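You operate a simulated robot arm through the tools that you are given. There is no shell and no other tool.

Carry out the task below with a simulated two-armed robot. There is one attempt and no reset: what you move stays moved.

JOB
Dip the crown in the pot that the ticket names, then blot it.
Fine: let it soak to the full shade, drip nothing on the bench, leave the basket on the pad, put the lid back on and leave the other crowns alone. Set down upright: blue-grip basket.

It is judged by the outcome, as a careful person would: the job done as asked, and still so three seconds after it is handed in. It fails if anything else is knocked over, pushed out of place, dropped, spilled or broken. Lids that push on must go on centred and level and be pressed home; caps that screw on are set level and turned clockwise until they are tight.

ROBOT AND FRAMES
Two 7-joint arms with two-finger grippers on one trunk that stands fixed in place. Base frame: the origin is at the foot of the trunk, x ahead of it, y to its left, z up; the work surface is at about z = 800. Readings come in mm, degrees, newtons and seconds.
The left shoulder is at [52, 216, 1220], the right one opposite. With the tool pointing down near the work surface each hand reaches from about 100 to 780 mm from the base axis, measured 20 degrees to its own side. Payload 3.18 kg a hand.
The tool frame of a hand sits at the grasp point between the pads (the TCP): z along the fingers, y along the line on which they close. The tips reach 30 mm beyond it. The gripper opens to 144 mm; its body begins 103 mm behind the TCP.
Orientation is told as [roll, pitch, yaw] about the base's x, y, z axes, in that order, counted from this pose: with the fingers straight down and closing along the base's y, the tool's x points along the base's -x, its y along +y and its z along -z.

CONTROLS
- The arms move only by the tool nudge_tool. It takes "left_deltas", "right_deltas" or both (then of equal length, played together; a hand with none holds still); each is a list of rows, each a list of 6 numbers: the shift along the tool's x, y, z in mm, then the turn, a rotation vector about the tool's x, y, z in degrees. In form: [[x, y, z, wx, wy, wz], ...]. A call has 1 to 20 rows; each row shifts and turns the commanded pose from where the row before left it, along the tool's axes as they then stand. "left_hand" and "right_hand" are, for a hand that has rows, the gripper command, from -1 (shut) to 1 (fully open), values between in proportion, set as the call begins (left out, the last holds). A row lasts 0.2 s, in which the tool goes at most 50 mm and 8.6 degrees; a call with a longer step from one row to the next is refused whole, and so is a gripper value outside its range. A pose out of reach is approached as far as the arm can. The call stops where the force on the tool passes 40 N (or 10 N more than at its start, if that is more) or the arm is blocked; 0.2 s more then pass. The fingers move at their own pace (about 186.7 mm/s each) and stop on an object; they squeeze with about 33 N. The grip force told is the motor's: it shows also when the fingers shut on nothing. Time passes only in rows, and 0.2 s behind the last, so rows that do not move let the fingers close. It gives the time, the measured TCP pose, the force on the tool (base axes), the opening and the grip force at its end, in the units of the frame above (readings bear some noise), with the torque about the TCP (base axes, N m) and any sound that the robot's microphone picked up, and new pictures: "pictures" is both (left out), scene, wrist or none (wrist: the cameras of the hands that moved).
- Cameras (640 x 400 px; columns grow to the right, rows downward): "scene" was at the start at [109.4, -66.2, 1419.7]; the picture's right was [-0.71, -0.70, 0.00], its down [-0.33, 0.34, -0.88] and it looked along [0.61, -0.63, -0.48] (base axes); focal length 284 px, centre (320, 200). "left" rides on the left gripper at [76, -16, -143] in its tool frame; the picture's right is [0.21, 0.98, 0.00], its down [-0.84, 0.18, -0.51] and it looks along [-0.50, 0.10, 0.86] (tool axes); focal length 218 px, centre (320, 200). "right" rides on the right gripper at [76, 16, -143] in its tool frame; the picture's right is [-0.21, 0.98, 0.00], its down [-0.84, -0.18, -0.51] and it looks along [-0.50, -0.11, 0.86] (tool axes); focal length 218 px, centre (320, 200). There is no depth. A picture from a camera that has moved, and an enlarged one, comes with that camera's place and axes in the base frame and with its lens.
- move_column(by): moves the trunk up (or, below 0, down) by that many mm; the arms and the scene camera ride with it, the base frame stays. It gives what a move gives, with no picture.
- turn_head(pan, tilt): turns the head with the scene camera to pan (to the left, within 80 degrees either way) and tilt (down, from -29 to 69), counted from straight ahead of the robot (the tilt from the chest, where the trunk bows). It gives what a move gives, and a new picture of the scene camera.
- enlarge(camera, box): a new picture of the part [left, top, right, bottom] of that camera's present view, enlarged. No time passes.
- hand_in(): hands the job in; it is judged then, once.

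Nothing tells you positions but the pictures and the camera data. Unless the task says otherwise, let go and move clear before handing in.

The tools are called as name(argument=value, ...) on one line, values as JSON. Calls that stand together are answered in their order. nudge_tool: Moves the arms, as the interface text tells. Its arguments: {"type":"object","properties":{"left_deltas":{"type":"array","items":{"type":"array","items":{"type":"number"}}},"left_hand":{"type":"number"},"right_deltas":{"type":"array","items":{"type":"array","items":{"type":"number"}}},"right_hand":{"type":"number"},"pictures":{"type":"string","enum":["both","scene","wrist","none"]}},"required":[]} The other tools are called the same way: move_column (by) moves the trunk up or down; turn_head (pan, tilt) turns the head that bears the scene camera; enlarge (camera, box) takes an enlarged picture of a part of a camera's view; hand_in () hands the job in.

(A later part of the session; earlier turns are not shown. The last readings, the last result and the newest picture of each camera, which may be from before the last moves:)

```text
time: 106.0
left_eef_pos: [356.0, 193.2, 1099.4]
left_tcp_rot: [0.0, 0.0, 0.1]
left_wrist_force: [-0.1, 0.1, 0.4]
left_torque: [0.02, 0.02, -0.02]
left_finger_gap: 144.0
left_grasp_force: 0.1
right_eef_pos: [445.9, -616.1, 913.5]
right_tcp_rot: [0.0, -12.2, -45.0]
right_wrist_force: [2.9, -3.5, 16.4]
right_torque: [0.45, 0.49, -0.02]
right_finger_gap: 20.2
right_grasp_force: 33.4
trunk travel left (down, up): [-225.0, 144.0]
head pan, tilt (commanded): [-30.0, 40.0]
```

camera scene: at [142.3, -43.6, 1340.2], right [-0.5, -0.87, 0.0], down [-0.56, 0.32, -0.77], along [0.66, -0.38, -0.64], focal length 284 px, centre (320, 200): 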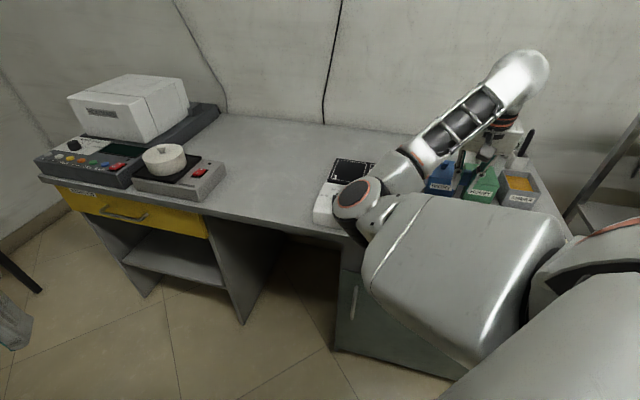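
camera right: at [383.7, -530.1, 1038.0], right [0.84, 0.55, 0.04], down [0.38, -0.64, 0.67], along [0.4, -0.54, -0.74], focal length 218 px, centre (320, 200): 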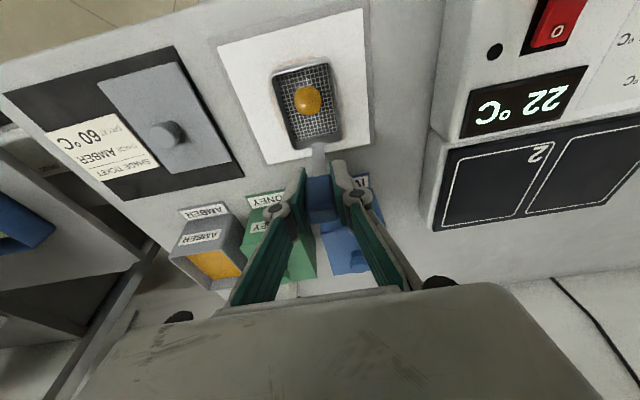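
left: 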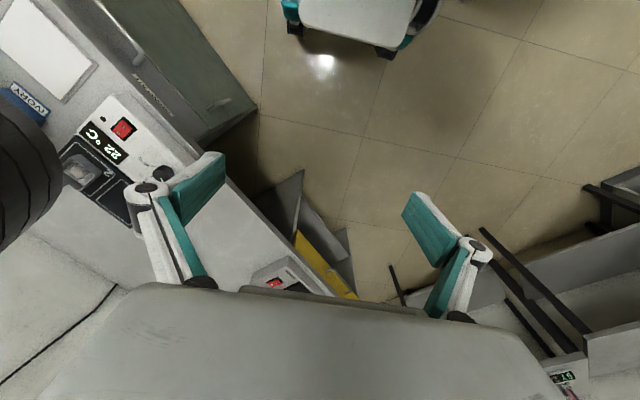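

Contact is made and the pad is taking up liquid; a damp mark is already showing. I'll ease the pressure, let it blot a few seconds, then release.

nudge_tool(right_deltas=[[-0.31, 0, -1.47, 0, 0, 0], [0, 0, 0, 0, 0, 0], [0, 0, 0, 0, 0, 0], [0, 0, 0, 0, 0, 0], [0, 0, 0, 0, 0, 0], [0, 0, 0, 0, 0, 0], [0, 0, 0, 0, 0, 0], [0, 0, 0, 0, 0, 0], [0, 0, 0, 0, 0, 0], [0, 0, 0, 0, 0, 0]], pictures="wrist")

enlarge(camera="right", box=[210, 0, 400, 180])

```text
time: 108.2
left_eef_pos: [356.3, 193.1, 1098.2]
left_tcp_rot: [0.0, 0.0, 0.0]
left_wrist_force: [1.1, -1.1, -0.3]
left_torque: [-0.01, 0.01, 0.03]
left_finger_gap: 143.6
left_grasp_force: 0.0
right_eef_pos: [445.5, -617.7, 913.3]
right_tcp_rot: [0.0, -11.9, -45.1]
right_wrist_force: [0.0, 1.7, 1.0]
right_torque: [0.04, 0.07, -0.01]
right_finger_gap: 20.3
right_grasp_force: 32.6
trunk travel left (down, up): [-225.0, 144.0]
head pan, tilt (commanded): [-30.0, 40.0]
camera right: at [383.8, -530.5, 1037.4], right [0.84, 0.55, 0.04], down [0.38, -0.64, 0.67], along [0.39, -0.54, -0.74], focal length 218 px, centre (320, 200)
```

right: 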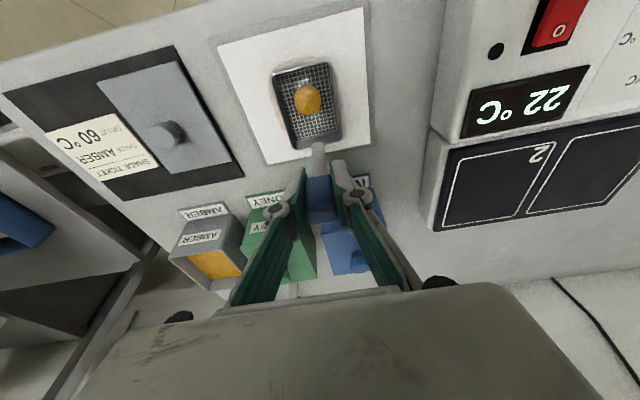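

```text
2.22 times, centred on (305, 90) of right
camera zoom: at [383.8, -530.5, 1037.4], right [0.84, 0.55, 0.04], down [0.38, -0.64, 0.67], along [0.39, -0.54, -0.74], focal length 485 px, centre (353, 444)
```

zoom: 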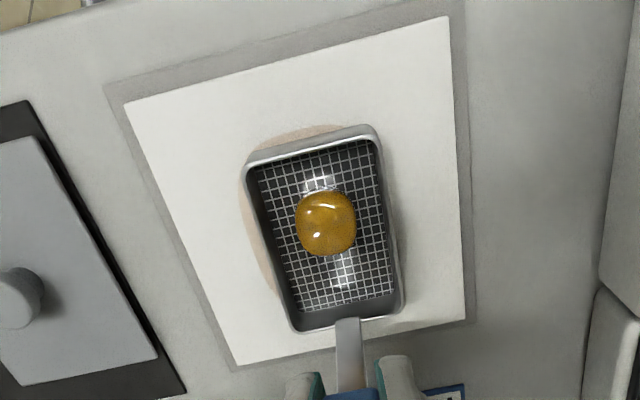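

The basket is resting level on the pad. I'll open the fingers and check.

nudge_tool(right_deltas=[[0, 0, 0, 0, 0, 0], [0, 0, 0, 0, 0, 0], [0, 0, 0, 0, 0, 0]], right_hand=-0.1, pictures="wrist")

enlarge(camera="right", box=[210, 40, 430, 240])

```text
time: 109.0
left_eef_pos: [355.7, 192.7, 1098.2]
left_tcp_rot: [-0.1, 0.0, 0.1]
left_wrist_force: [0.0, 0.1, -0.2]
left_torque: [-0.03, -0.01, -0.03]
left_finger_gap: 143.9
left_grasp_force: 0.1
right_eef_pos: [445.5, -617.0, 914.2]
right_tcp_rot: [-0.1, -12.0, -45.0]
right_wrist_force: [0.5, -0.4, 0.1]
right_torque: [-0.04, -0.05, 0.01]
right_finger_gap: 64.6
right_grasp_force: 0.0
trunk travel left (down, up): [-225.0, 144.0]
head pan, tilt (commanded): [-30.0, 40.0]
camera right: at [383.9, -530.7, 1037.4], right [0.84, 0.55, 0.04], down [0.38, -0.64, 0.67], along [0.4, -0.54, -0.74], focal length 218 px, centre (320, 200)
```

right: 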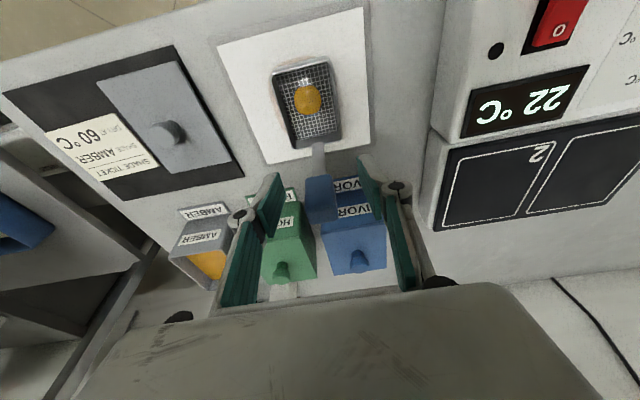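

```text
2.00 times, centred on (320, 140) of right
camera zoom: at [383.9, -530.7, 1037.4], right [0.84, 0.55, 0.04], down [0.38, -0.64, 0.67], along [0.4, -0.54, -0.74], focal length 436 px, centre (320, 320)
```

zoom: 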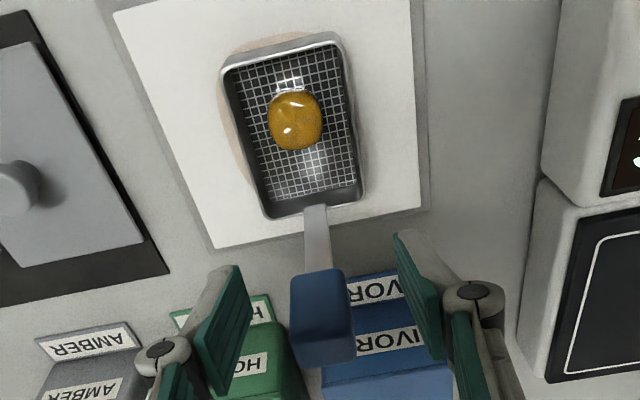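

Released cleanly. I'll rise straight up, clear of the grip.

nudge_tool(right_deltas=[[-1.04, 0, -4.9, 0, 0, 0], [-2.1, 0, -9.8, 0, 0, 0], [-4.2, 0, -19.6, 0, 0, 0], [-4.2, 0, -19.6, 0, 0, 0], [-5.2, 0, -24.5, 0, 0, 0], [-5.2, 0, -24.5, 0, 0, 0], [0, 0, 0, 0, 0, 0]], pictures="both")

```text
time: 110.6
left_eef_pos: [357.0, 191.0, 1098.7]
left_tcp_rot: [-0.1, 0.1, 0.1]
left_wrist_force: [-0.5, 0.1, 0.1]
left_torque: [-0.01, 0.04, 0.0]
left_finger_gap: 144.1
left_grasp_force: 0.1
right_eef_pos: [445.4, -615.0, 1018.9]
right_tcp_rot: [0.0, -11.9, -44.9]
right_wrist_force: [-0.5, 0.0, -0.5]
right_torque: [0.01, 0.0, 0.05]
right_finger_gap: 65.0
right_grasp_force: 0.1
trunk travel left (down, up): [-225.0, 144.0]
head pan, tilt (commanded): [-30.0, 40.0]
camera scene: at [152.4, -43.8, 1324.5], right [-0.5, -0.87, 0.0], down [-0.56, 0.32, -0.77], along [0.66, -0.38, -0.64], focal length 284 px, centre (320, 200)
camera right: at [383.5, -529.1, 1143.0], right [0.84, 0.55, 0.04], down [0.38, -0.64, 0.67], along [0.39, -0.54, -0.74], focal length 218 px, centre (320, 200)
```

scene: 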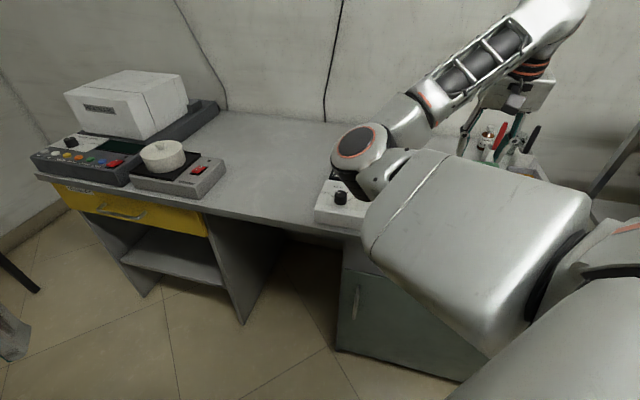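
right: 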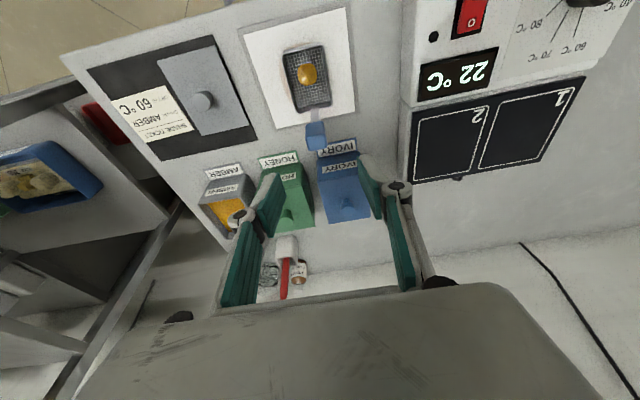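

The basket stands upright on the pad with the amber crown in it. I'll bring the trunk back up, straighten the hand and move over the lid.

move_column(by=75)

nudge_tool(right_deltas=[[0, 0, 0, 0, 6, 0], [0, 0, 0, 0, 6, 0], [8, -36, 0, 0, 0, 0], [8, -36, 10, 0, 0, 0], [8, -36, 30, 0, 0, 0], [9, -38, 40, 0, 0, 0], [0, 0, 40, 0, 0, 0], [0, 0, 0, 0, 0, 0]], right_hand=-0.3, pictures="both")

```text
time: 111.7
left_eef_pos: [357.3, 192.8, 1173.0]
left_tcp_rot: [0.1, 0.1, 0.0]
left_wrist_force: [-0.1, 0.4, -0.3]
left_torque: [-0.03, 0.01, -0.03]
left_finger_gap: 144.1
left_grasp_force: 0.1
right_eef_pos: [446.8, -616.8, 1095.3]
right_tcp_rot: [0.0, -12.0, -45.0]
right_wrist_force: [0.0, 0.0, -0.2]
right_torque: [0.01, 0.04, 0.0]
right_finger_gap: 64.7
right_grasp_force: 0.1
trunk travel left (down, up): [-300.0, 69.0]
head pan, tilt (commanded): [-30.0, 40.0]
```

```text
refused: row 6 steps farther than a row can; nothing moved
```

nudge_tool(right_deltas=[[0, 0, 0, 0, 6, 0], [0, 0, 0, 0, 6, 0], [8, -36, 0, 0, 0, 0], [8, -36, 10, 0, 0, 0], [8, -36, 20, 0, 0, 0], [9, -38, 20, 0, 0, 0], [0, 0, 35, 0, 0, 0], [0, 0, 35, 0, 0, 0], [0, 0, 0, 0, 0, 0]], right_hand=-0.3, pictures="both")

```text
time: 113.7
left_eef_pos: [355.2, 192.3, 1173.8]
left_tcp_rot: [0.0, 0.0, 0.1]
left_wrist_force: [0.7, -0.2, -0.5]
left_torque: [-0.03, 0.01, -0.01]
left_finger_gap: 144.1
left_grasp_force: 0.0
right_eef_pos: [318.6, -696.0, 971.6]
right_tcp_rot: [0.0, 0.0, -44.9]
right_wrist_force: [-0.5, 1.1, -0.1]
right_torque: [-0.02, 0.05, 0.02]
right_finger_gap: 50.3
right_grasp_force: 0.0
trunk travel left (down, up): [-300.0, 69.0]
head pan, tilt (commanded): [-30.0, 40.0]
camera scene: at [119.4, -43.1, 1401.9], right [-0.5, -0.87, 0.0], down [-0.56, 0.32, -0.77], along [0.66, -0.38, -0.64], focal length 284 px, centre (320, 200)
camera right: at [277.0, -629.2, 1115.4], right [0.84, 0.54, 0.0], down [0.47, -0.72, 0.51], along [0.28, -0.43, -0.86], focal length 218 px, centre (320, 200)
```

scene: 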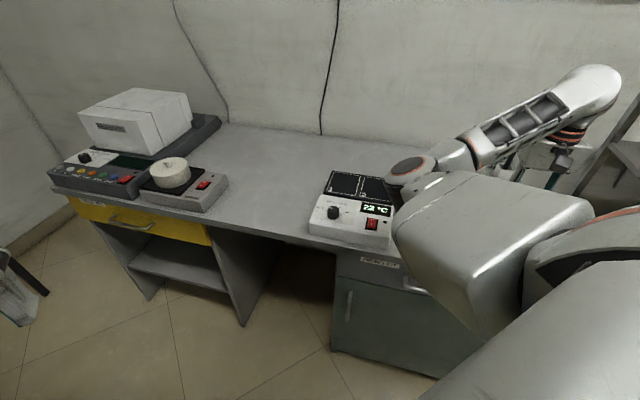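
right: 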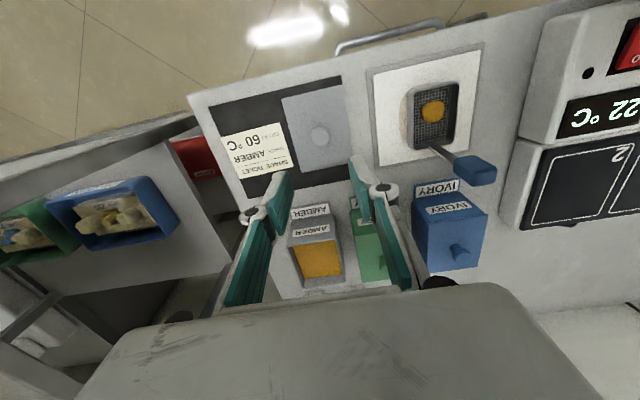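

enlarge(camera="right", box=[200, 50, 520, 290])

nudge_tool(right_deltas=[[0, 0, 30, 0, 0, 0], [0, 0, 30, 0, 0, 0], [0, 0, 30, 0, 0, 0], [0, 0, 20, 0, 0, 0], [0, 0, 0, 0, 0, 0]], pictures="wrist")

enlarge(camera="right", box=[230, 80, 410, 240])

```text
1.67 times, centred on (360, 170) of right
camera zoom: at [277.0, -629.2, 1115.4], right [0.84, 0.54, 0.0], down [0.47, -0.72, 0.51], along [0.28, -0.43, -0.86], focal length 364 px, centre (253, 250)
```

zoom: 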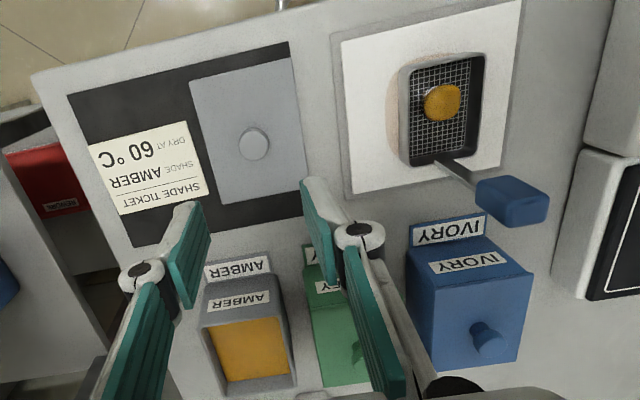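

```text
time: 114.9
left_eef_pos: [355.8, 192.3, 1175.2]
left_tcp_rot: [0.0, 0.0, 0.1]
left_wrist_force: [0.4, 0.7, -0.4]
left_torque: [-0.03, 0.03, 0.03]
left_finger_gap: 144.0
left_grasp_force: 0.1
right_eef_pos: [318.7, -695.7, 862.3]
right_tcp_rot: [0.0, 0.0, -44.9]
right_wrist_force: [0.0, -0.2, 0.0]
right_torque: [0.04, 0.02, 0.03]
right_finger_gap: 50.7
right_grasp_force: 0.1
trunk travel left (down, up): [-300.0, 69.0]
head pan, tilt (commanded): [-30.0, 40.0]
camera right: at [276.4, -629.3, 1005.2], right [0.84, 0.54, 0.0], down [0.47, -0.72, 0.51], along [0.28, -0.43, -0.86], focal length 218 px, centre (320, 200)
```

right: 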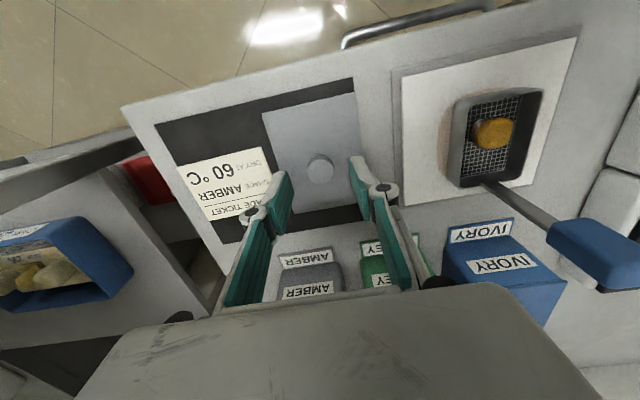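

```text
2.50 times, centred on (320, 160) of right
camera zoom: at [276.4, -629.3, 1005.2], right [0.84, 0.54, 0.0], down [0.47, -0.72, 0.51], along [0.28, -0.43, -0.86], focal length 546 px, centre (320, 300)
```

zoom: 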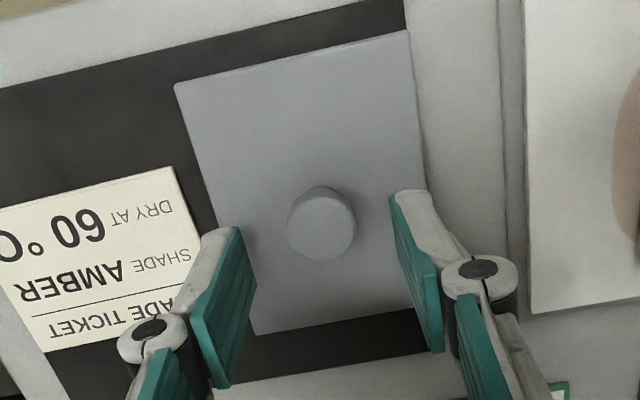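

nudge_tool(right_deltas=[[0, 0, 10, 0, 0, 0], [0, 0, 7, 0, 0, 0], [0, 0, 2.5, 0, 0, 0], [0, 0, 0, 0, 0, 0]], pictures="wrist")

enlarge(camera="right", box=[230, 80, 410, 240])

```text
time: 115.9
left_eef_pos: [356.5, 193.0, 1174.5]
left_tcp_rot: [0.0, -0.1, 0.1]
left_wrist_force: [0.3, -0.6, -0.1]
left_torque: [0.0, 0.04, -0.01]
left_finger_gap: 143.9
left_grasp_force: 0.0
right_eef_pos: [319.0, -695.6, 844.8]
right_tcp_rot: [0.1, 0.0, -45.1]
right_wrist_force: [0.5, 0.4, 0.5]
right_torque: [0.01, -0.03, -0.02]
right_finger_gap: 50.4
right_grasp_force: 0.0
trunk travel left (down, up): [-300.0, 69.0]
head pan, tilt (commanded): [-30.0, 40.0]
camera right: at [276.5, -629.3, 986.8], right [0.84, 0.54, 0.0], down [0.47, -0.72, 0.51], along [0.28, -0.43, -0.86], focal length 218 px, centre (320, 200)
```

right: 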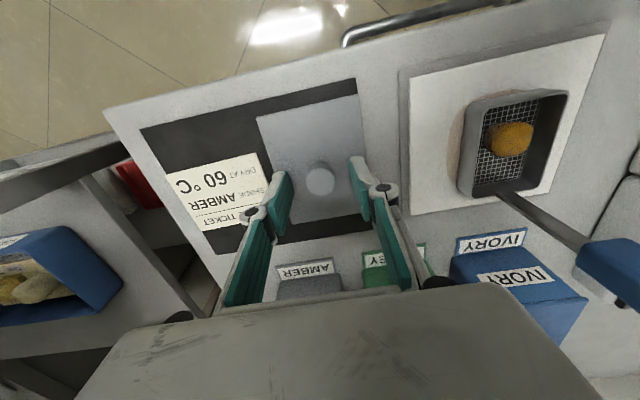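

```text
2.50 times, centred on (320, 160) of right
camera zoom: at [276.5, -629.3, 986.8], right [0.84, 0.54, 0.0], down [0.47, -0.72, 0.51], along [0.28, -0.43, -0.86], focal length 546 px, centre (320, 300)
```

zoom: 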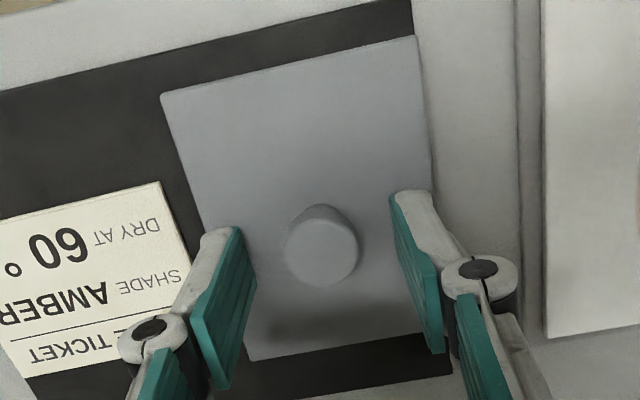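

nudge_tool(right_deltas=[[0, 0, 0, 0, 0, 0], [0, 0, 0, 0, 0, 0], [0, 0, 0, 0, 0, 0]], right_hand=-1, pictures="none")

nudge_tool(right_deltas=[[0, 0, -4, 0, 0, 0], [0, 0, -16, 0, 0, 0], [0, 0, -30, 0, 0, 0], [0, 0, -35, 0, 0, 0], [0, 0, -35, 0, 0, 0], [0, 0, 0, 0, 0, 0]], pictures="wrist")

enlarge(camera="right", box=[230, 60, 410, 240])

```text
time: 116.7
left_eef_pos: [355.0, 191.3, 1174.3]
left_tcp_rot: [0.0, 0.0, 0.1]
left_wrist_force: [-0.4, -0.7, 0.1]
left_torque: [0.04, 0.01, 0.04]
left_finger_gap: 143.8
left_grasp_force: 0.0
right_eef_pos: [318.4, -695.3, 843.7]
right_tcp_rot: [0.0, 0.0, -45.0]
right_wrist_force: [-0.8, 0.3, -0.6]
right_torque: [0.01, 0.02, 0.0]
right_finger_gap: 20.9
right_grasp_force: 33.1
trunk travel left (down, up): [-300.0, 69.0]
head pan, tilt (commanded): [-30.0, 40.0]
```

```text
time: 118.1
left_eef_pos: [356.4, 192.5, 1173.8]
left_tcp_rot: [0.0, 0.0, 0.1]
left_wrist_force: [-0.4, -0.8, -0.8]
left_torque: [0.03, -0.01, -0.03]
left_finger_gap: 144.0
left_grasp_force: 0.0
right_eef_pos: [320.8, -695.8, 965.5]
right_tcp_rot: [0.0, 0.0, -45.0]
right_wrist_force: [0.3, -0.6, 0.5]
right_torque: [0.03, 0.07, -0.01]
right_finger_gap: 20.8
right_grasp_force: 33.0
trunk travel left (down, up): [-300.0, 69.0]
head pan, tilt (commanded): [-30.0, 40.0]
camera right: at [277.9, -629.3, 1107.9], right [0.84, 0.54, 0.0], down [0.47, -0.72, 0.51], along [0.28, -0.43, -0.86], focal length 218 px, centre (320, 200)
```

right: 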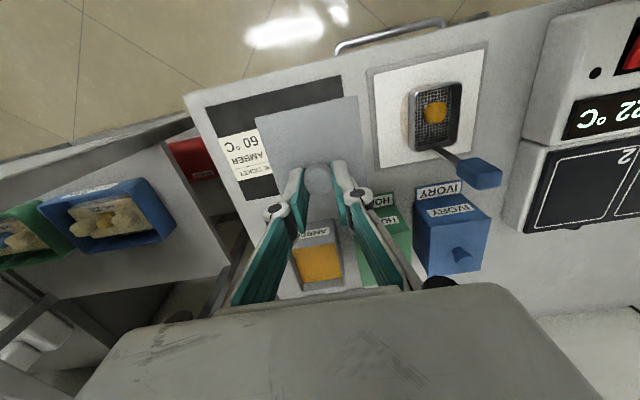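

```text
2.22 times, centred on (320, 150) of right
camera zoom: at [277.9, -629.3, 1107.9], right [0.84, 0.54, 0.0], down [0.47, -0.72, 0.51], along [0.28, -0.43, -0.86], focal length 485 px, centre (320, 311)
```

zoom: 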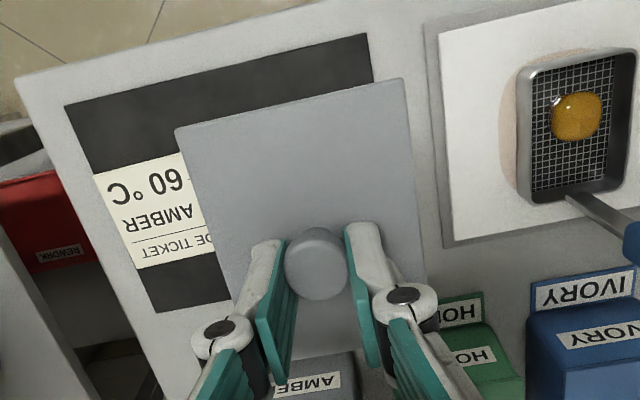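

The lid is held just as before. I'll carry it back over the amber pot.

nudge_tool(right_deltas=[[-27, -6, 0, 0, 0, 0], [-27, -6, 0, 0, 0, 0], [-27, -6, 0, 0, 0, 0], [-27, -7, 0, 0, 0, 0], [-27, -7, 0, 0, 0, 0], [-27, -7, 0, 0, 0, 0], [-27, -6, 0, 0, 0, 0], [0, 0, 0, 0, 0, 0]], pictures="both")

enlarge(camera="right", box=[230, 50, 410, 230])

```text
time: 119.9
left_eef_pos: [357.4, 192.5, 1173.4]
left_tcp_rot: [0.0, 0.0, 0.1]
left_wrist_force: [-1.4, -0.4, 0.0]
left_torque: [0.0, 0.02, 0.01]
left_finger_gap: 144.3
left_grasp_force: 0.2
right_eef_pos: [420.4, -861.5, 964.2]
right_tcp_rot: [0.0, 0.0, -45.1]
right_wrist_force: [-0.3, 0.2, -0.9]
right_torque: [0.04, 0.04, -0.04]
right_finger_gap: 20.8
right_grasp_force: 32.8
trunk travel left (down, up): [-300.0, 69.0]
head pan, tilt (commanded): [-30.0, 40.0]
camera scene: at [119.6, -43.5, 1401.8], right [-0.5, -0.87, 0.0], down [-0.56, 0.32, -0.77], along [0.66, -0.38, -0.64], focal length 284 px, centre (320, 200)
camera right: at [378.8, -795.7, 1107.6], right [0.84, 0.54, 0.0], down [0.47, -0.72, 0.51], along [0.28, -0.43, -0.86], focal length 218 px, centre (320, 200)
```

scene: 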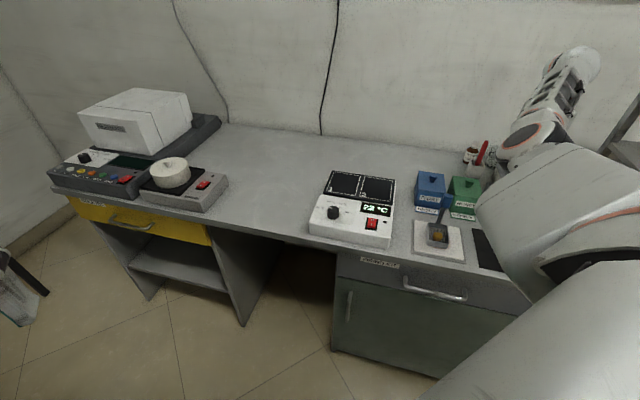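
right: 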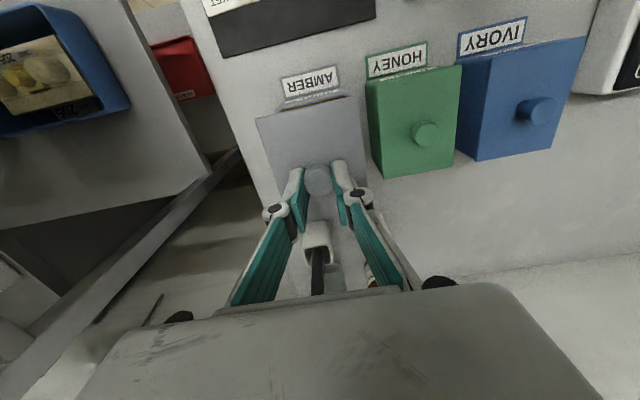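

```text
2.22 times, centred on (320, 140) of right
camera zoom: at [378.8, -795.7, 1107.6], right [0.84, 0.54, 0.0], down [0.47, -0.72, 0.51], along [0.28, -0.43, -0.86], focal length 485 px, centre (320, 333)
```

zoom: 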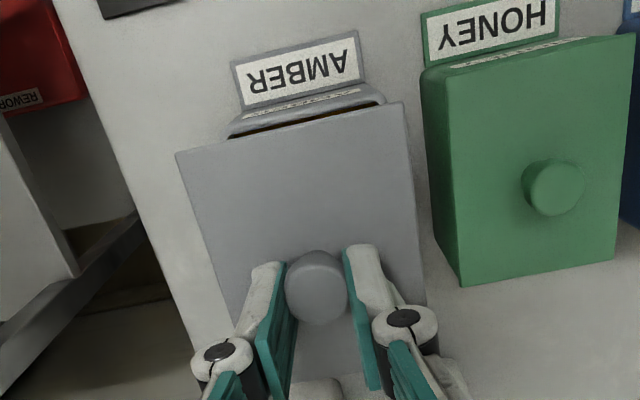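

The camera position matches the one just after I first lifted the lid, so straight down should seat it. I'll descend to just above the rim and check alignment.

nudge_tool(right_deltas=[[0, 0, 15, 0, 0, 0], [0, 0, 15, 0, 0, 0], [0, 0, 12, 0, 0, 0], [0, 0, 8, 0, 0, 0], [0, 0, 5, 0, 0, 0], [0, 0, 0, 0, 0, 0]], pictures="wrist")

enlarge(camera="right", box=[230, 50, 410, 230])

```text
time: 121.3
left_eef_pos: [355.7, 192.2, 1174.6]
left_tcp_rot: [0.0, 0.0, 0.0]
left_wrist_force: [-0.5, 0.0, 1.4]
left_torque: [0.0, 0.0, -0.02]
left_finger_gap: 143.8
left_grasp_force: 0.0
right_eef_pos: [421.2, -862.3, 908.7]
right_tcp_rot: [-0.1, 0.0, -45.0]
right_wrist_force: [0.0, -0.1, -1.0]
right_torque: [-0.01, -0.01, -0.03]
right_finger_gap: 21.0
right_grasp_force: 32.9
trunk travel left (down, up): [-300.0, 69.0]
head pan, tilt (commanded): [-30.0, 40.0]
camera right: at [378.7, -795.8, 1052.7], right [0.84, 0.54, 0.0], down [0.47, -0.72, 0.51], along [0.28, -0.43, -0.86], focal length 218 px, centre (320, 200)
```

right: 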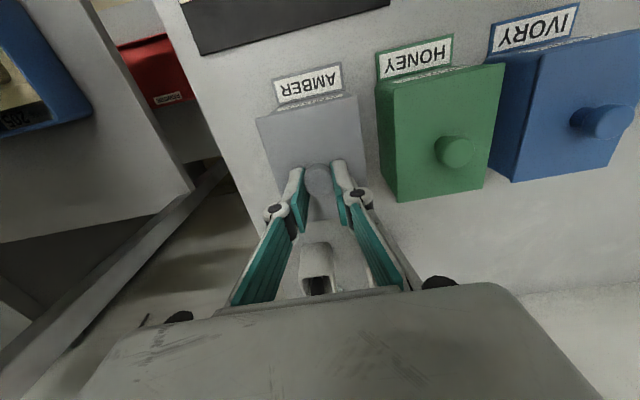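

```text
2.22 times, centred on (320, 140) of right
camera zoom: at [378.7, -795.8, 1052.7], right [0.84, 0.54, 0.0], down [0.47, -0.72, 0.51], along [0.28, -0.43, -0.86], focal length 485 px, centre (320, 333)
```

zoom: 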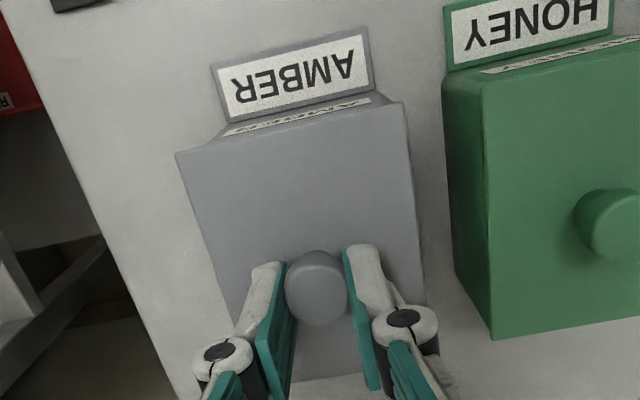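

Comparing with the original seating, the lid is about 2 mm short and 1 mm to the right. I'll correct that and lower it gently until contact.

nudge_tool(right_deltas=[[-2, 1, 0, 0, 0, 0], [0, 0, 2, 0, 0, 0], [0, 0, 1.5, 0, 0, 0], [0, 0, 0, 0, 0, 0]], pictures="wrist")

enlarge(camera="right", box=[230, 50, 410, 230])

```text
time: 122.3
left_eef_pos: [356.5, 193.7, 1174.9]
left_tcp_rot: [0.0, -0.1, 0.1]
left_wrist_force: [0.0, 0.0, -0.5]
left_torque: [0.0, -0.02, 0.01]
left_finger_gap: 144.0
left_grasp_force: 0.1
right_eef_pos: [422.9, -863.9, 907.0]
right_tcp_rot: [0.0, -0.1, -45.1]
right_wrist_force: [-0.6, 0.0, -0.3]
right_torque: [-0.03, 0.0, -0.06]
right_finger_gap: 21.0
right_grasp_force: 32.7
trunk travel left (down, up): [-300.0, 69.0]
head pan, tilt (commanded): [-30.0, 40.0]
camera right: at [381.3, -796.3, 1048.9], right [0.84, 0.54, 0.0], down [0.47, -0.72, 0.51], along [0.28, -0.43, -0.86], focal length 218 px, centre (320, 200)
```

right: 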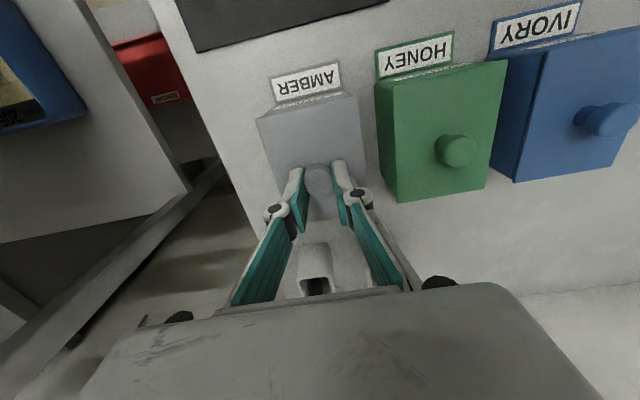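

```text
2.22 times, centred on (320, 140) of right
camera zoom: at [381.3, -796.3, 1048.9], right [0.84, 0.54, 0.0], down [0.47, -0.72, 0.51], along [0.28, -0.43, -0.86], focal length 485 px, centre (320, 333)
```

zoom: 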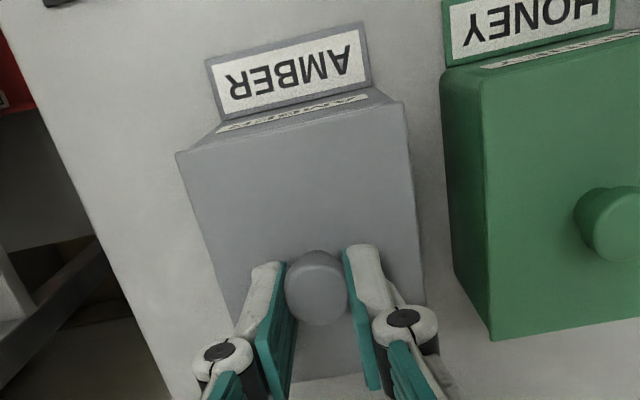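

nudge_tool(right_deltas=[[0, 0, 1.5, 0, 0, 0], [0, 0, 1.5, 0, 0, 0], [0, 0, 0, 0, 0, 0]], pictures="none")

nudge_tool(right_deltas=[[0, 0, 1, 0, 0, 0], [0, 0, 0, 0, 0, 0]], pictures="none")

nudge_tool(right_deltas=[[0, 0, 1, 0, 0, 0], [0, 0, 0, 0, 0, 0]], pictures="wrist")

```text
time: 123.1
left_eef_pos: [356.6, 193.7, 1174.0]
left_tcp_rot: [-0.1, 0.0, 0.1]
left_wrist_force: [-0.4, -0.7, -0.4]
left_torque: [0.01, -0.03, 0.0]
left_finger_gap: 143.9
left_grasp_force: 0.1
right_eef_pos: [422.8, -862.2, 903.1]
right_tcp_rot: [0.0, -0.1, -45.0]
right_wrist_force: [0.1, -1.1, -0.1]
right_torque: [-0.02, 0.01, 0.0]
right_finger_gap: 21.0
right_grasp_force: 33.2
trunk travel left (down, up): [-300.0, 69.0]
head pan, tilt (commanded): [-30.0, 40.0]
```

```text
time: 123.7
left_eef_pos: [356.0, 192.4, 1173.7]
left_tcp_rot: [0.0, 0.0, 0.1]
left_wrist_force: [-0.3, 0.0, -0.3]
left_torque: [0.04, 0.0, 0.03]
left_finger_gap: 144.3
left_grasp_force: 0.0
right_eef_pos: [423.9, -861.5, 901.6]
right_tcp_rot: [0.0, 0.0, -45.0]
right_wrist_force: [-0.1, -0.5, 0.1]
right_torque: [-0.01, 0.0, 0.02]
right_finger_gap: 20.8
right_grasp_force: 33.2
trunk travel left (down, up): [-300.0, 69.0]
head pan, tilt (commanded): [-30.0, 40.0]
```

```text
time: 124.3
left_eef_pos: [356.6, 192.1, 1174.0]
left_tcp_rot: [0.0, -0.1, 0.1]
left_wrist_force: [-0.2, -0.1, 0.3]
left_torque: [-0.01, 0.01, -0.02]
left_finger_gap: 144.3
left_grasp_force: 0.1
right_eef_pos: [423.3, -862.6, 901.8]
right_tcp_rot: [-0.1, 0.1, -45.0]
right_wrist_force: [-0.7, 0.2, 0.5]
right_torque: [-0.03, 0.08, 0.0]
right_finger_gap: 20.8
right_grasp_force: 32.6
trunk travel left (down, up): [-300.0, 69.0]
head pan, tilt (commanded): [-30.0, 40.0]
camera right: at [380.9, -796.0, 1044.3], right [0.84, 0.54, 0.0], down [0.47, -0.72, 0.51], along [0.28, -0.43, -0.86], focal length 218 px, centre (320, 200)
```

right: 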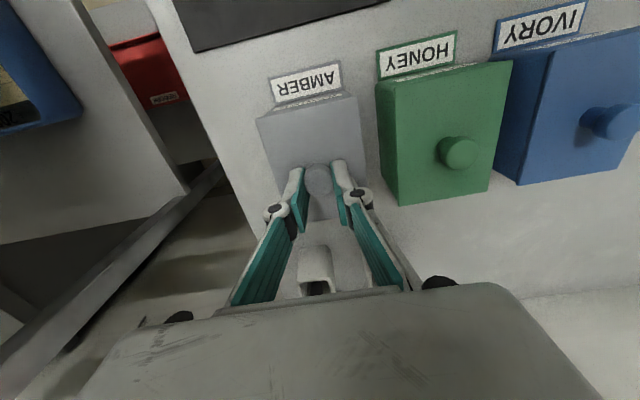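

The pose now matches the original seated pose within half a millimetre. I'll press down gently to bring it home.

nudge_tool(right_deltas=[[0, 0, 1, 0, 0, 0], [0, 0, 0, 0, 0, 0]], pictures="none")

nudge_tool(right_deltas=[[0, 0, 1, 0, 0, 0], [0, 0, 0, 0, 0, 0]], pictures="none")

```text
time: 124.9
left_eef_pos: [355.1, 192.6, 1174.0]
left_tcp_rot: [0.0, -0.1, 0.1]
left_wrist_force: [-0.5, -0.1, 0.9]
left_torque: [-0.02, -0.01, -0.01]
left_finger_gap: 144.0
left_grasp_force: 0.0
right_eef_pos: [423.6, -862.2, 901.0]
right_tcp_rot: [0.0, 0.0, -45.0]
right_wrist_force: [1.2, -1.5, 6.7]
right_torque: [0.02, 0.06, -0.01]
right_finger_gap: 20.7
right_grasp_force: 32.5
trunk travel left (down, up): [-300.0, 69.0]
head pan, tilt (commanded): [-30.0, 40.0]
```

```text
time: 125.5
left_eef_pos: [355.2, 193.1, 1174.1]
left_tcp_rot: [-0.2, 0.0, 0.1]
left_wrist_force: [-0.1, 0.4, -0.1]
left_torque: [-0.02, 0.0, 0.0]
left_finger_gap: 144.0
left_grasp_force: 0.0
right_eef_pos: [422.9, -861.8, 900.9]
right_tcp_rot: [0.0, -0.1, -44.9]
right_wrist_force: [3.6, -2.9, 13.9]
right_torque: [-0.04, 0.0, -0.04]
right_finger_gap: 20.8
right_grasp_force: 33.3
trunk travel left (down, up): [-300.0, 69.0]
head pan, tilt (commanded): [-30.0, 40.0]
```

nudge_tool(right_deltas=[[0, 0, 1, 0, 0, 0], [0, 0, 0, 0, 0, 0]], pictures="none")

nudge_tool(right_deltas=[[0, 0, -2.5, 0, 0, 0], [0, 0, 0, 0, 0, 0]], pictures="none")

nudge_tool(right_deltas=[[0, 0, 0, 0, 0, 0], [0, 0, 0, 0, 0, 0]], right_hand=-0.3, pictures="wrist")

enlarge(camera="right", box=[230, 50, 410, 230])

```text
time: 126.1
left_eef_pos: [354.9, 194.5, 1173.4]
left_tcp_rot: [-0.1, 0.0, 0.1]
left_wrist_force: [0.0, -0.5, 0.6]
left_torque: [-0.02, -0.01, -0.01]
left_finger_gap: 143.8
left_grasp_force: 0.0
right_eef_pos: [422.9, -861.9, 901.3]
right_tcp_rot: [-0.1, -0.2, -45.0]
right_wrist_force: [5.6, -5.5, 21.5]
right_torque: [-0.03, -0.05, 0.0]
right_finger_gap: 20.6
right_grasp_force: 33.0
trunk travel left (down, up): [-300.0, 69.0]
head pan, tilt (commanded): [-30.0, 40.0]
```

```text
time: 126.7
left_eef_pos: [355.7, 194.2, 1174.2]
left_tcp_rot: [-0.1, 0.0, 0.2]
left_wrist_force: [0.2, -0.7, 0.2]
left_torque: [0.0, 0.03, 0.0]
left_finger_gap: 143.9
left_grasp_force: 0.0
right_eef_pos: [422.9, -862.1, 902.0]
right_tcp_rot: [0.1, 0.1, -45.0]
right_wrist_force: [-0.9, 0.9, 6.4]
right_torque: [-0.03, 0.02, -0.01]
right_finger_gap: 20.8
right_grasp_force: 33.3
trunk travel left (down, up): [-300.0, 69.0]
head pan, tilt (commanded): [-30.0, 40.0]
```

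```text
time: 127.3
left_eef_pos: [355.7, 192.5, 1173.3]
left_tcp_rot: [0.0, 0.0, 0.0]
left_wrist_force: [-0.3, 0.4, 0.9]
left_torque: [-0.01, 0.0, 0.0]
left_finger_gap: 143.7
left_grasp_force: 0.1
right_eef_pos: [424.3, -862.6, 900.9]
right_tcp_rot: [-0.1, 0.1, -45.0]
right_wrist_force: [-0.7, 0.0, 0.1]
right_torque: [-0.01, -0.03, -0.02]
right_finger_gap: 50.4
right_grasp_force: 0.1
trunk travel left (down, up): [-300.0, 69.0]
head pan, tilt (commanded): [-30.0, 40.0]
camera right: at [380.9, -795.9, 1043.2], right [0.84, 0.54, 0.0], down [0.47, -0.72, 0.51], along [0.28, -0.43, -0.86], focal length 218 px, centre (320, 200)
```

right: 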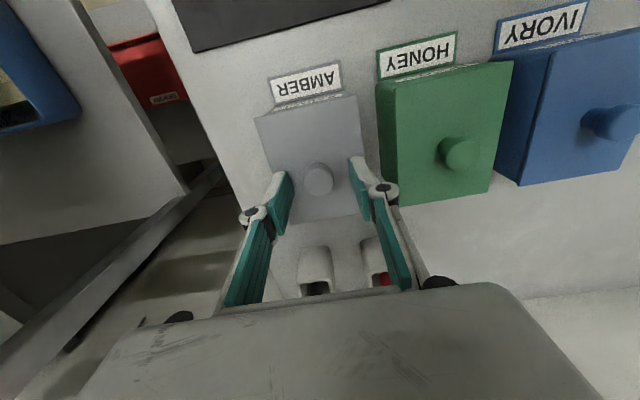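

```text
2.22 times, centred on (320, 140) of right
camera zoom: at [380.9, -795.9, 1043.2], right [0.84, 0.54, 0.0], down [0.47, -0.72, 0.51], along [0.28, -0.43, -0.86], focal length 485 px, centre (320, 333)
```

zoom: 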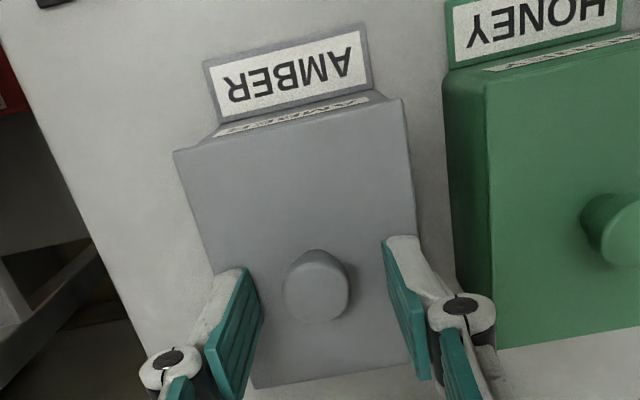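

The lid is seated and released. I'll rise and withdraw to the side so the scene camera can check everything.

nudge_tool(right_deltas=[[0, 0, -10, 0, 0, 0], [0, 0, -30, 0, 0, 0], [0, 0, -40, 0, 0, 0], [0, 0, -40, 0, 0, 0], [0, 0, -40, 0, 0, 0], [0, 0, 0, 0, 0, 0]], pictures="both")

enlarge(camera="right", box=[250, 50, 410, 190])

enlarge(camera="scene", box=[400, 160, 540, 280])

```text
time: 128.7
left_eef_pos: [356.7, 193.1, 1173.1]
left_tcp_rot: [0.0, 0.1, 0.1]
left_wrist_force: [0.8, -0.4, -0.7]
left_torque: [0.03, 0.0, 0.0]
left_finger_gap: 143.9
left_grasp_force: 0.1
right_eef_pos: [424.7, -860.2, 1060.8]
right_tcp_rot: [0.0, 0.1, -45.0]
right_wrist_force: [-0.4, 0.1, 0.0]
right_torque: [0.0, 0.01, -0.01]
right_finger_gap: 50.3
right_grasp_force: 0.0
trunk travel left (down, up): [-300.0, 69.0]
head pan, tilt (commanded): [-30.0, 40.0]
camera scene: at [119.9, -44.1, 1401.7], right [-0.5, -0.87, 0.0], down [-0.56, 0.32, -0.77], along [0.66, -0.38, -0.64], focal length 284 px, centre (320, 200)
camera right: at [382.1, -795.4, 1204.0], right [0.84, 0.54, 0.0], down [0.47, -0.72, 0.51], along [0.28, -0.43, -0.86], focal length 218 px, centre (320, 200)
```

scene: 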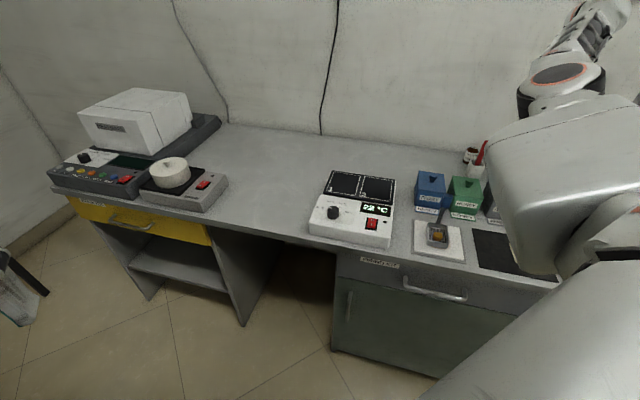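
right: 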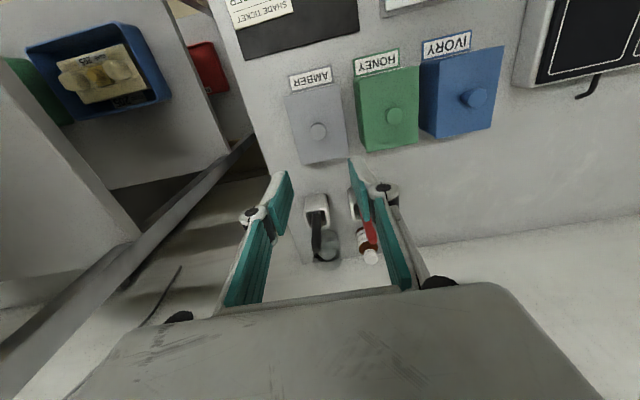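

```text
2.86 times, centred on (330, 120) of right
camera zoom: at [382.1, -795.4, 1204.0], right [0.84, 0.54, 0.0], down [0.47, -0.72, 0.51], along [0.28, -0.43, -0.86], focal length 624 px, centre (291, 429)
```

zoom: 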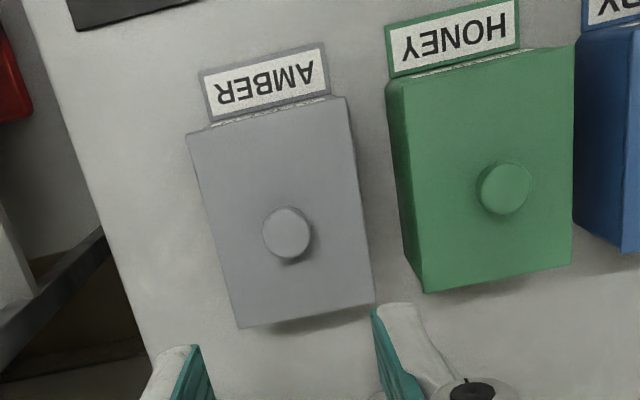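

```text
3.33 times, centred on (470, 220) of scene
camera zoom: at [119.9, -44.1, 1401.7], right [-0.5, -0.87, 0.0], down [-0.56, 0.32, -0.77], along [0.66, -0.38, -0.64], focal length 948 px, centre (-180, 133)
```

zoom: 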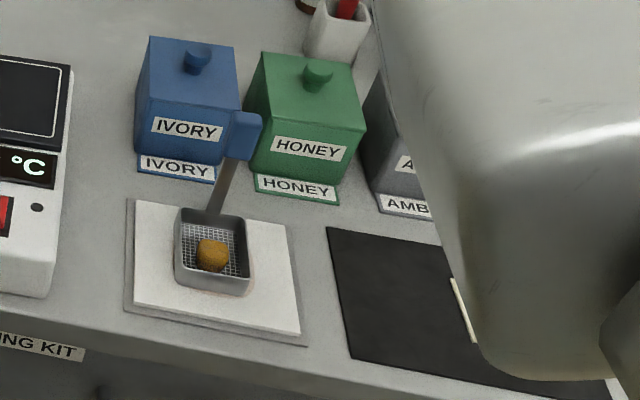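

The basket stands upright on the pad and the crown now looks matte. I'll back the hand off over the front of the bench and inspect the whole area for drips and lid seating.

nudge_tool(right_deltas=[[10, 0, -40, 0, 0, 0], [30, 5, -30, 0, 0, 0], [40, 8, 0, 0, 0, 0], [40, 8, 0, 0, 0, 0], [40, 8, 0, 0, 0, 0], [40, 8, 0, 0, 0, 0], [0, 0, 0, 0, 0, 0]], right_hand=1, pictures="both")

enlarge(camera="right", box=[230, 50, 450, 200])

enlarge(camera="right", box=[260, 140, 420, 250])

```text
time: 130.3
left_eef_pos: [355.8, 192.7, 1174.0]
left_tcp_rot: [0.0, -0.1, 0.1]
left_wrist_force: [0.5, -1.4, 0.9]
left_torque: [0.02, -0.01, -0.02]
left_finger_gap: 143.9
left_grasp_force: 0.0
right_eef_pos: [307.2, -695.6, 1131.6]
right_tcp_rot: [-0.1, 0.1, -45.0]
right_wrist_force: [0.7, -0.9, -0.7]
right_torque: [0.03, -0.01, 0.02]
right_finger_gap: 143.9
right_grasp_force: 0.0
trunk travel left (down, up): [-300.0, 69.0]
head pan, tilt (commanded): [-30.0, 40.0]
camera scene: at [119.6, -44.1, 1401.8], right [-0.5, -0.87, 0.0], down [-0.56, 0.32, -0.77], along [0.66, -0.38, -0.64], focal length 284 px, centre (320, 200)
camera right: at [265.6, -629.3, 1273.9], right [0.84, 0.54, 0.0], down [0.47, -0.72, 0.51], along [0.28, -0.42, -0.86], focal length 218 px, centre (320, 200)
```

scene: 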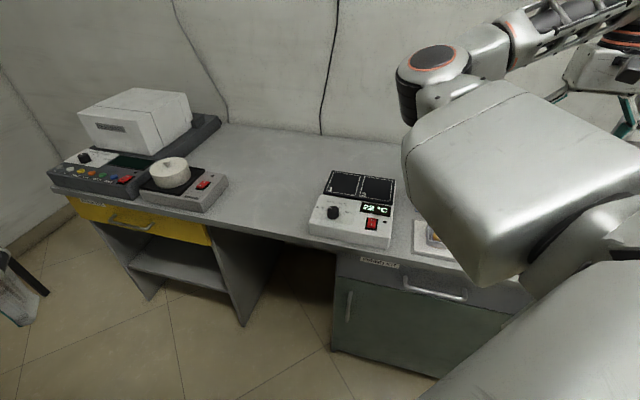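
right: 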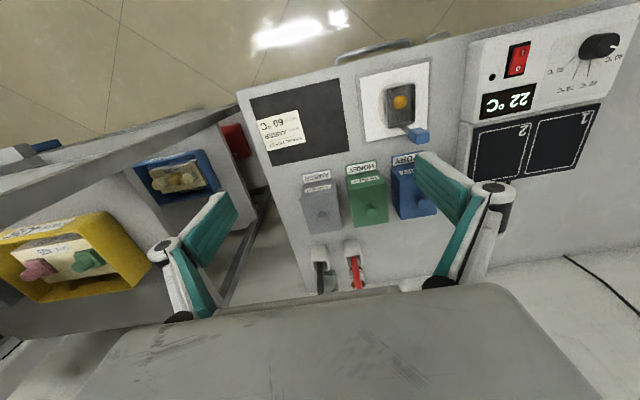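

```text
2.67 times, centred on (340, 125) of right
camera zoom: at [265.6, -629.3, 1273.9], right [0.84, 0.54, 0.0], down [0.47, -0.72, 0.51], along [0.28, -0.42, -0.86], focal length 582 px, centre (267, 400)
```

zoom: 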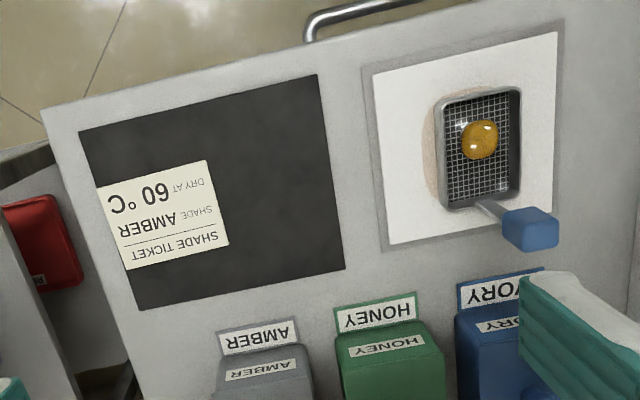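

```text
3.64 times, centred on (340, 195) of right
camera zoom: at [265.6, -629.3, 1273.9], right [0.84, 0.54, 0.0], down [0.47, -0.72, 0.51], along [0.28, -0.42, -0.86], focal length 794 px, centre (247, 218)
```

zoom: 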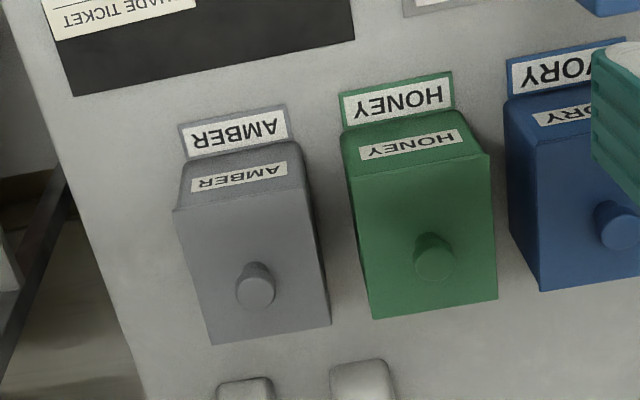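

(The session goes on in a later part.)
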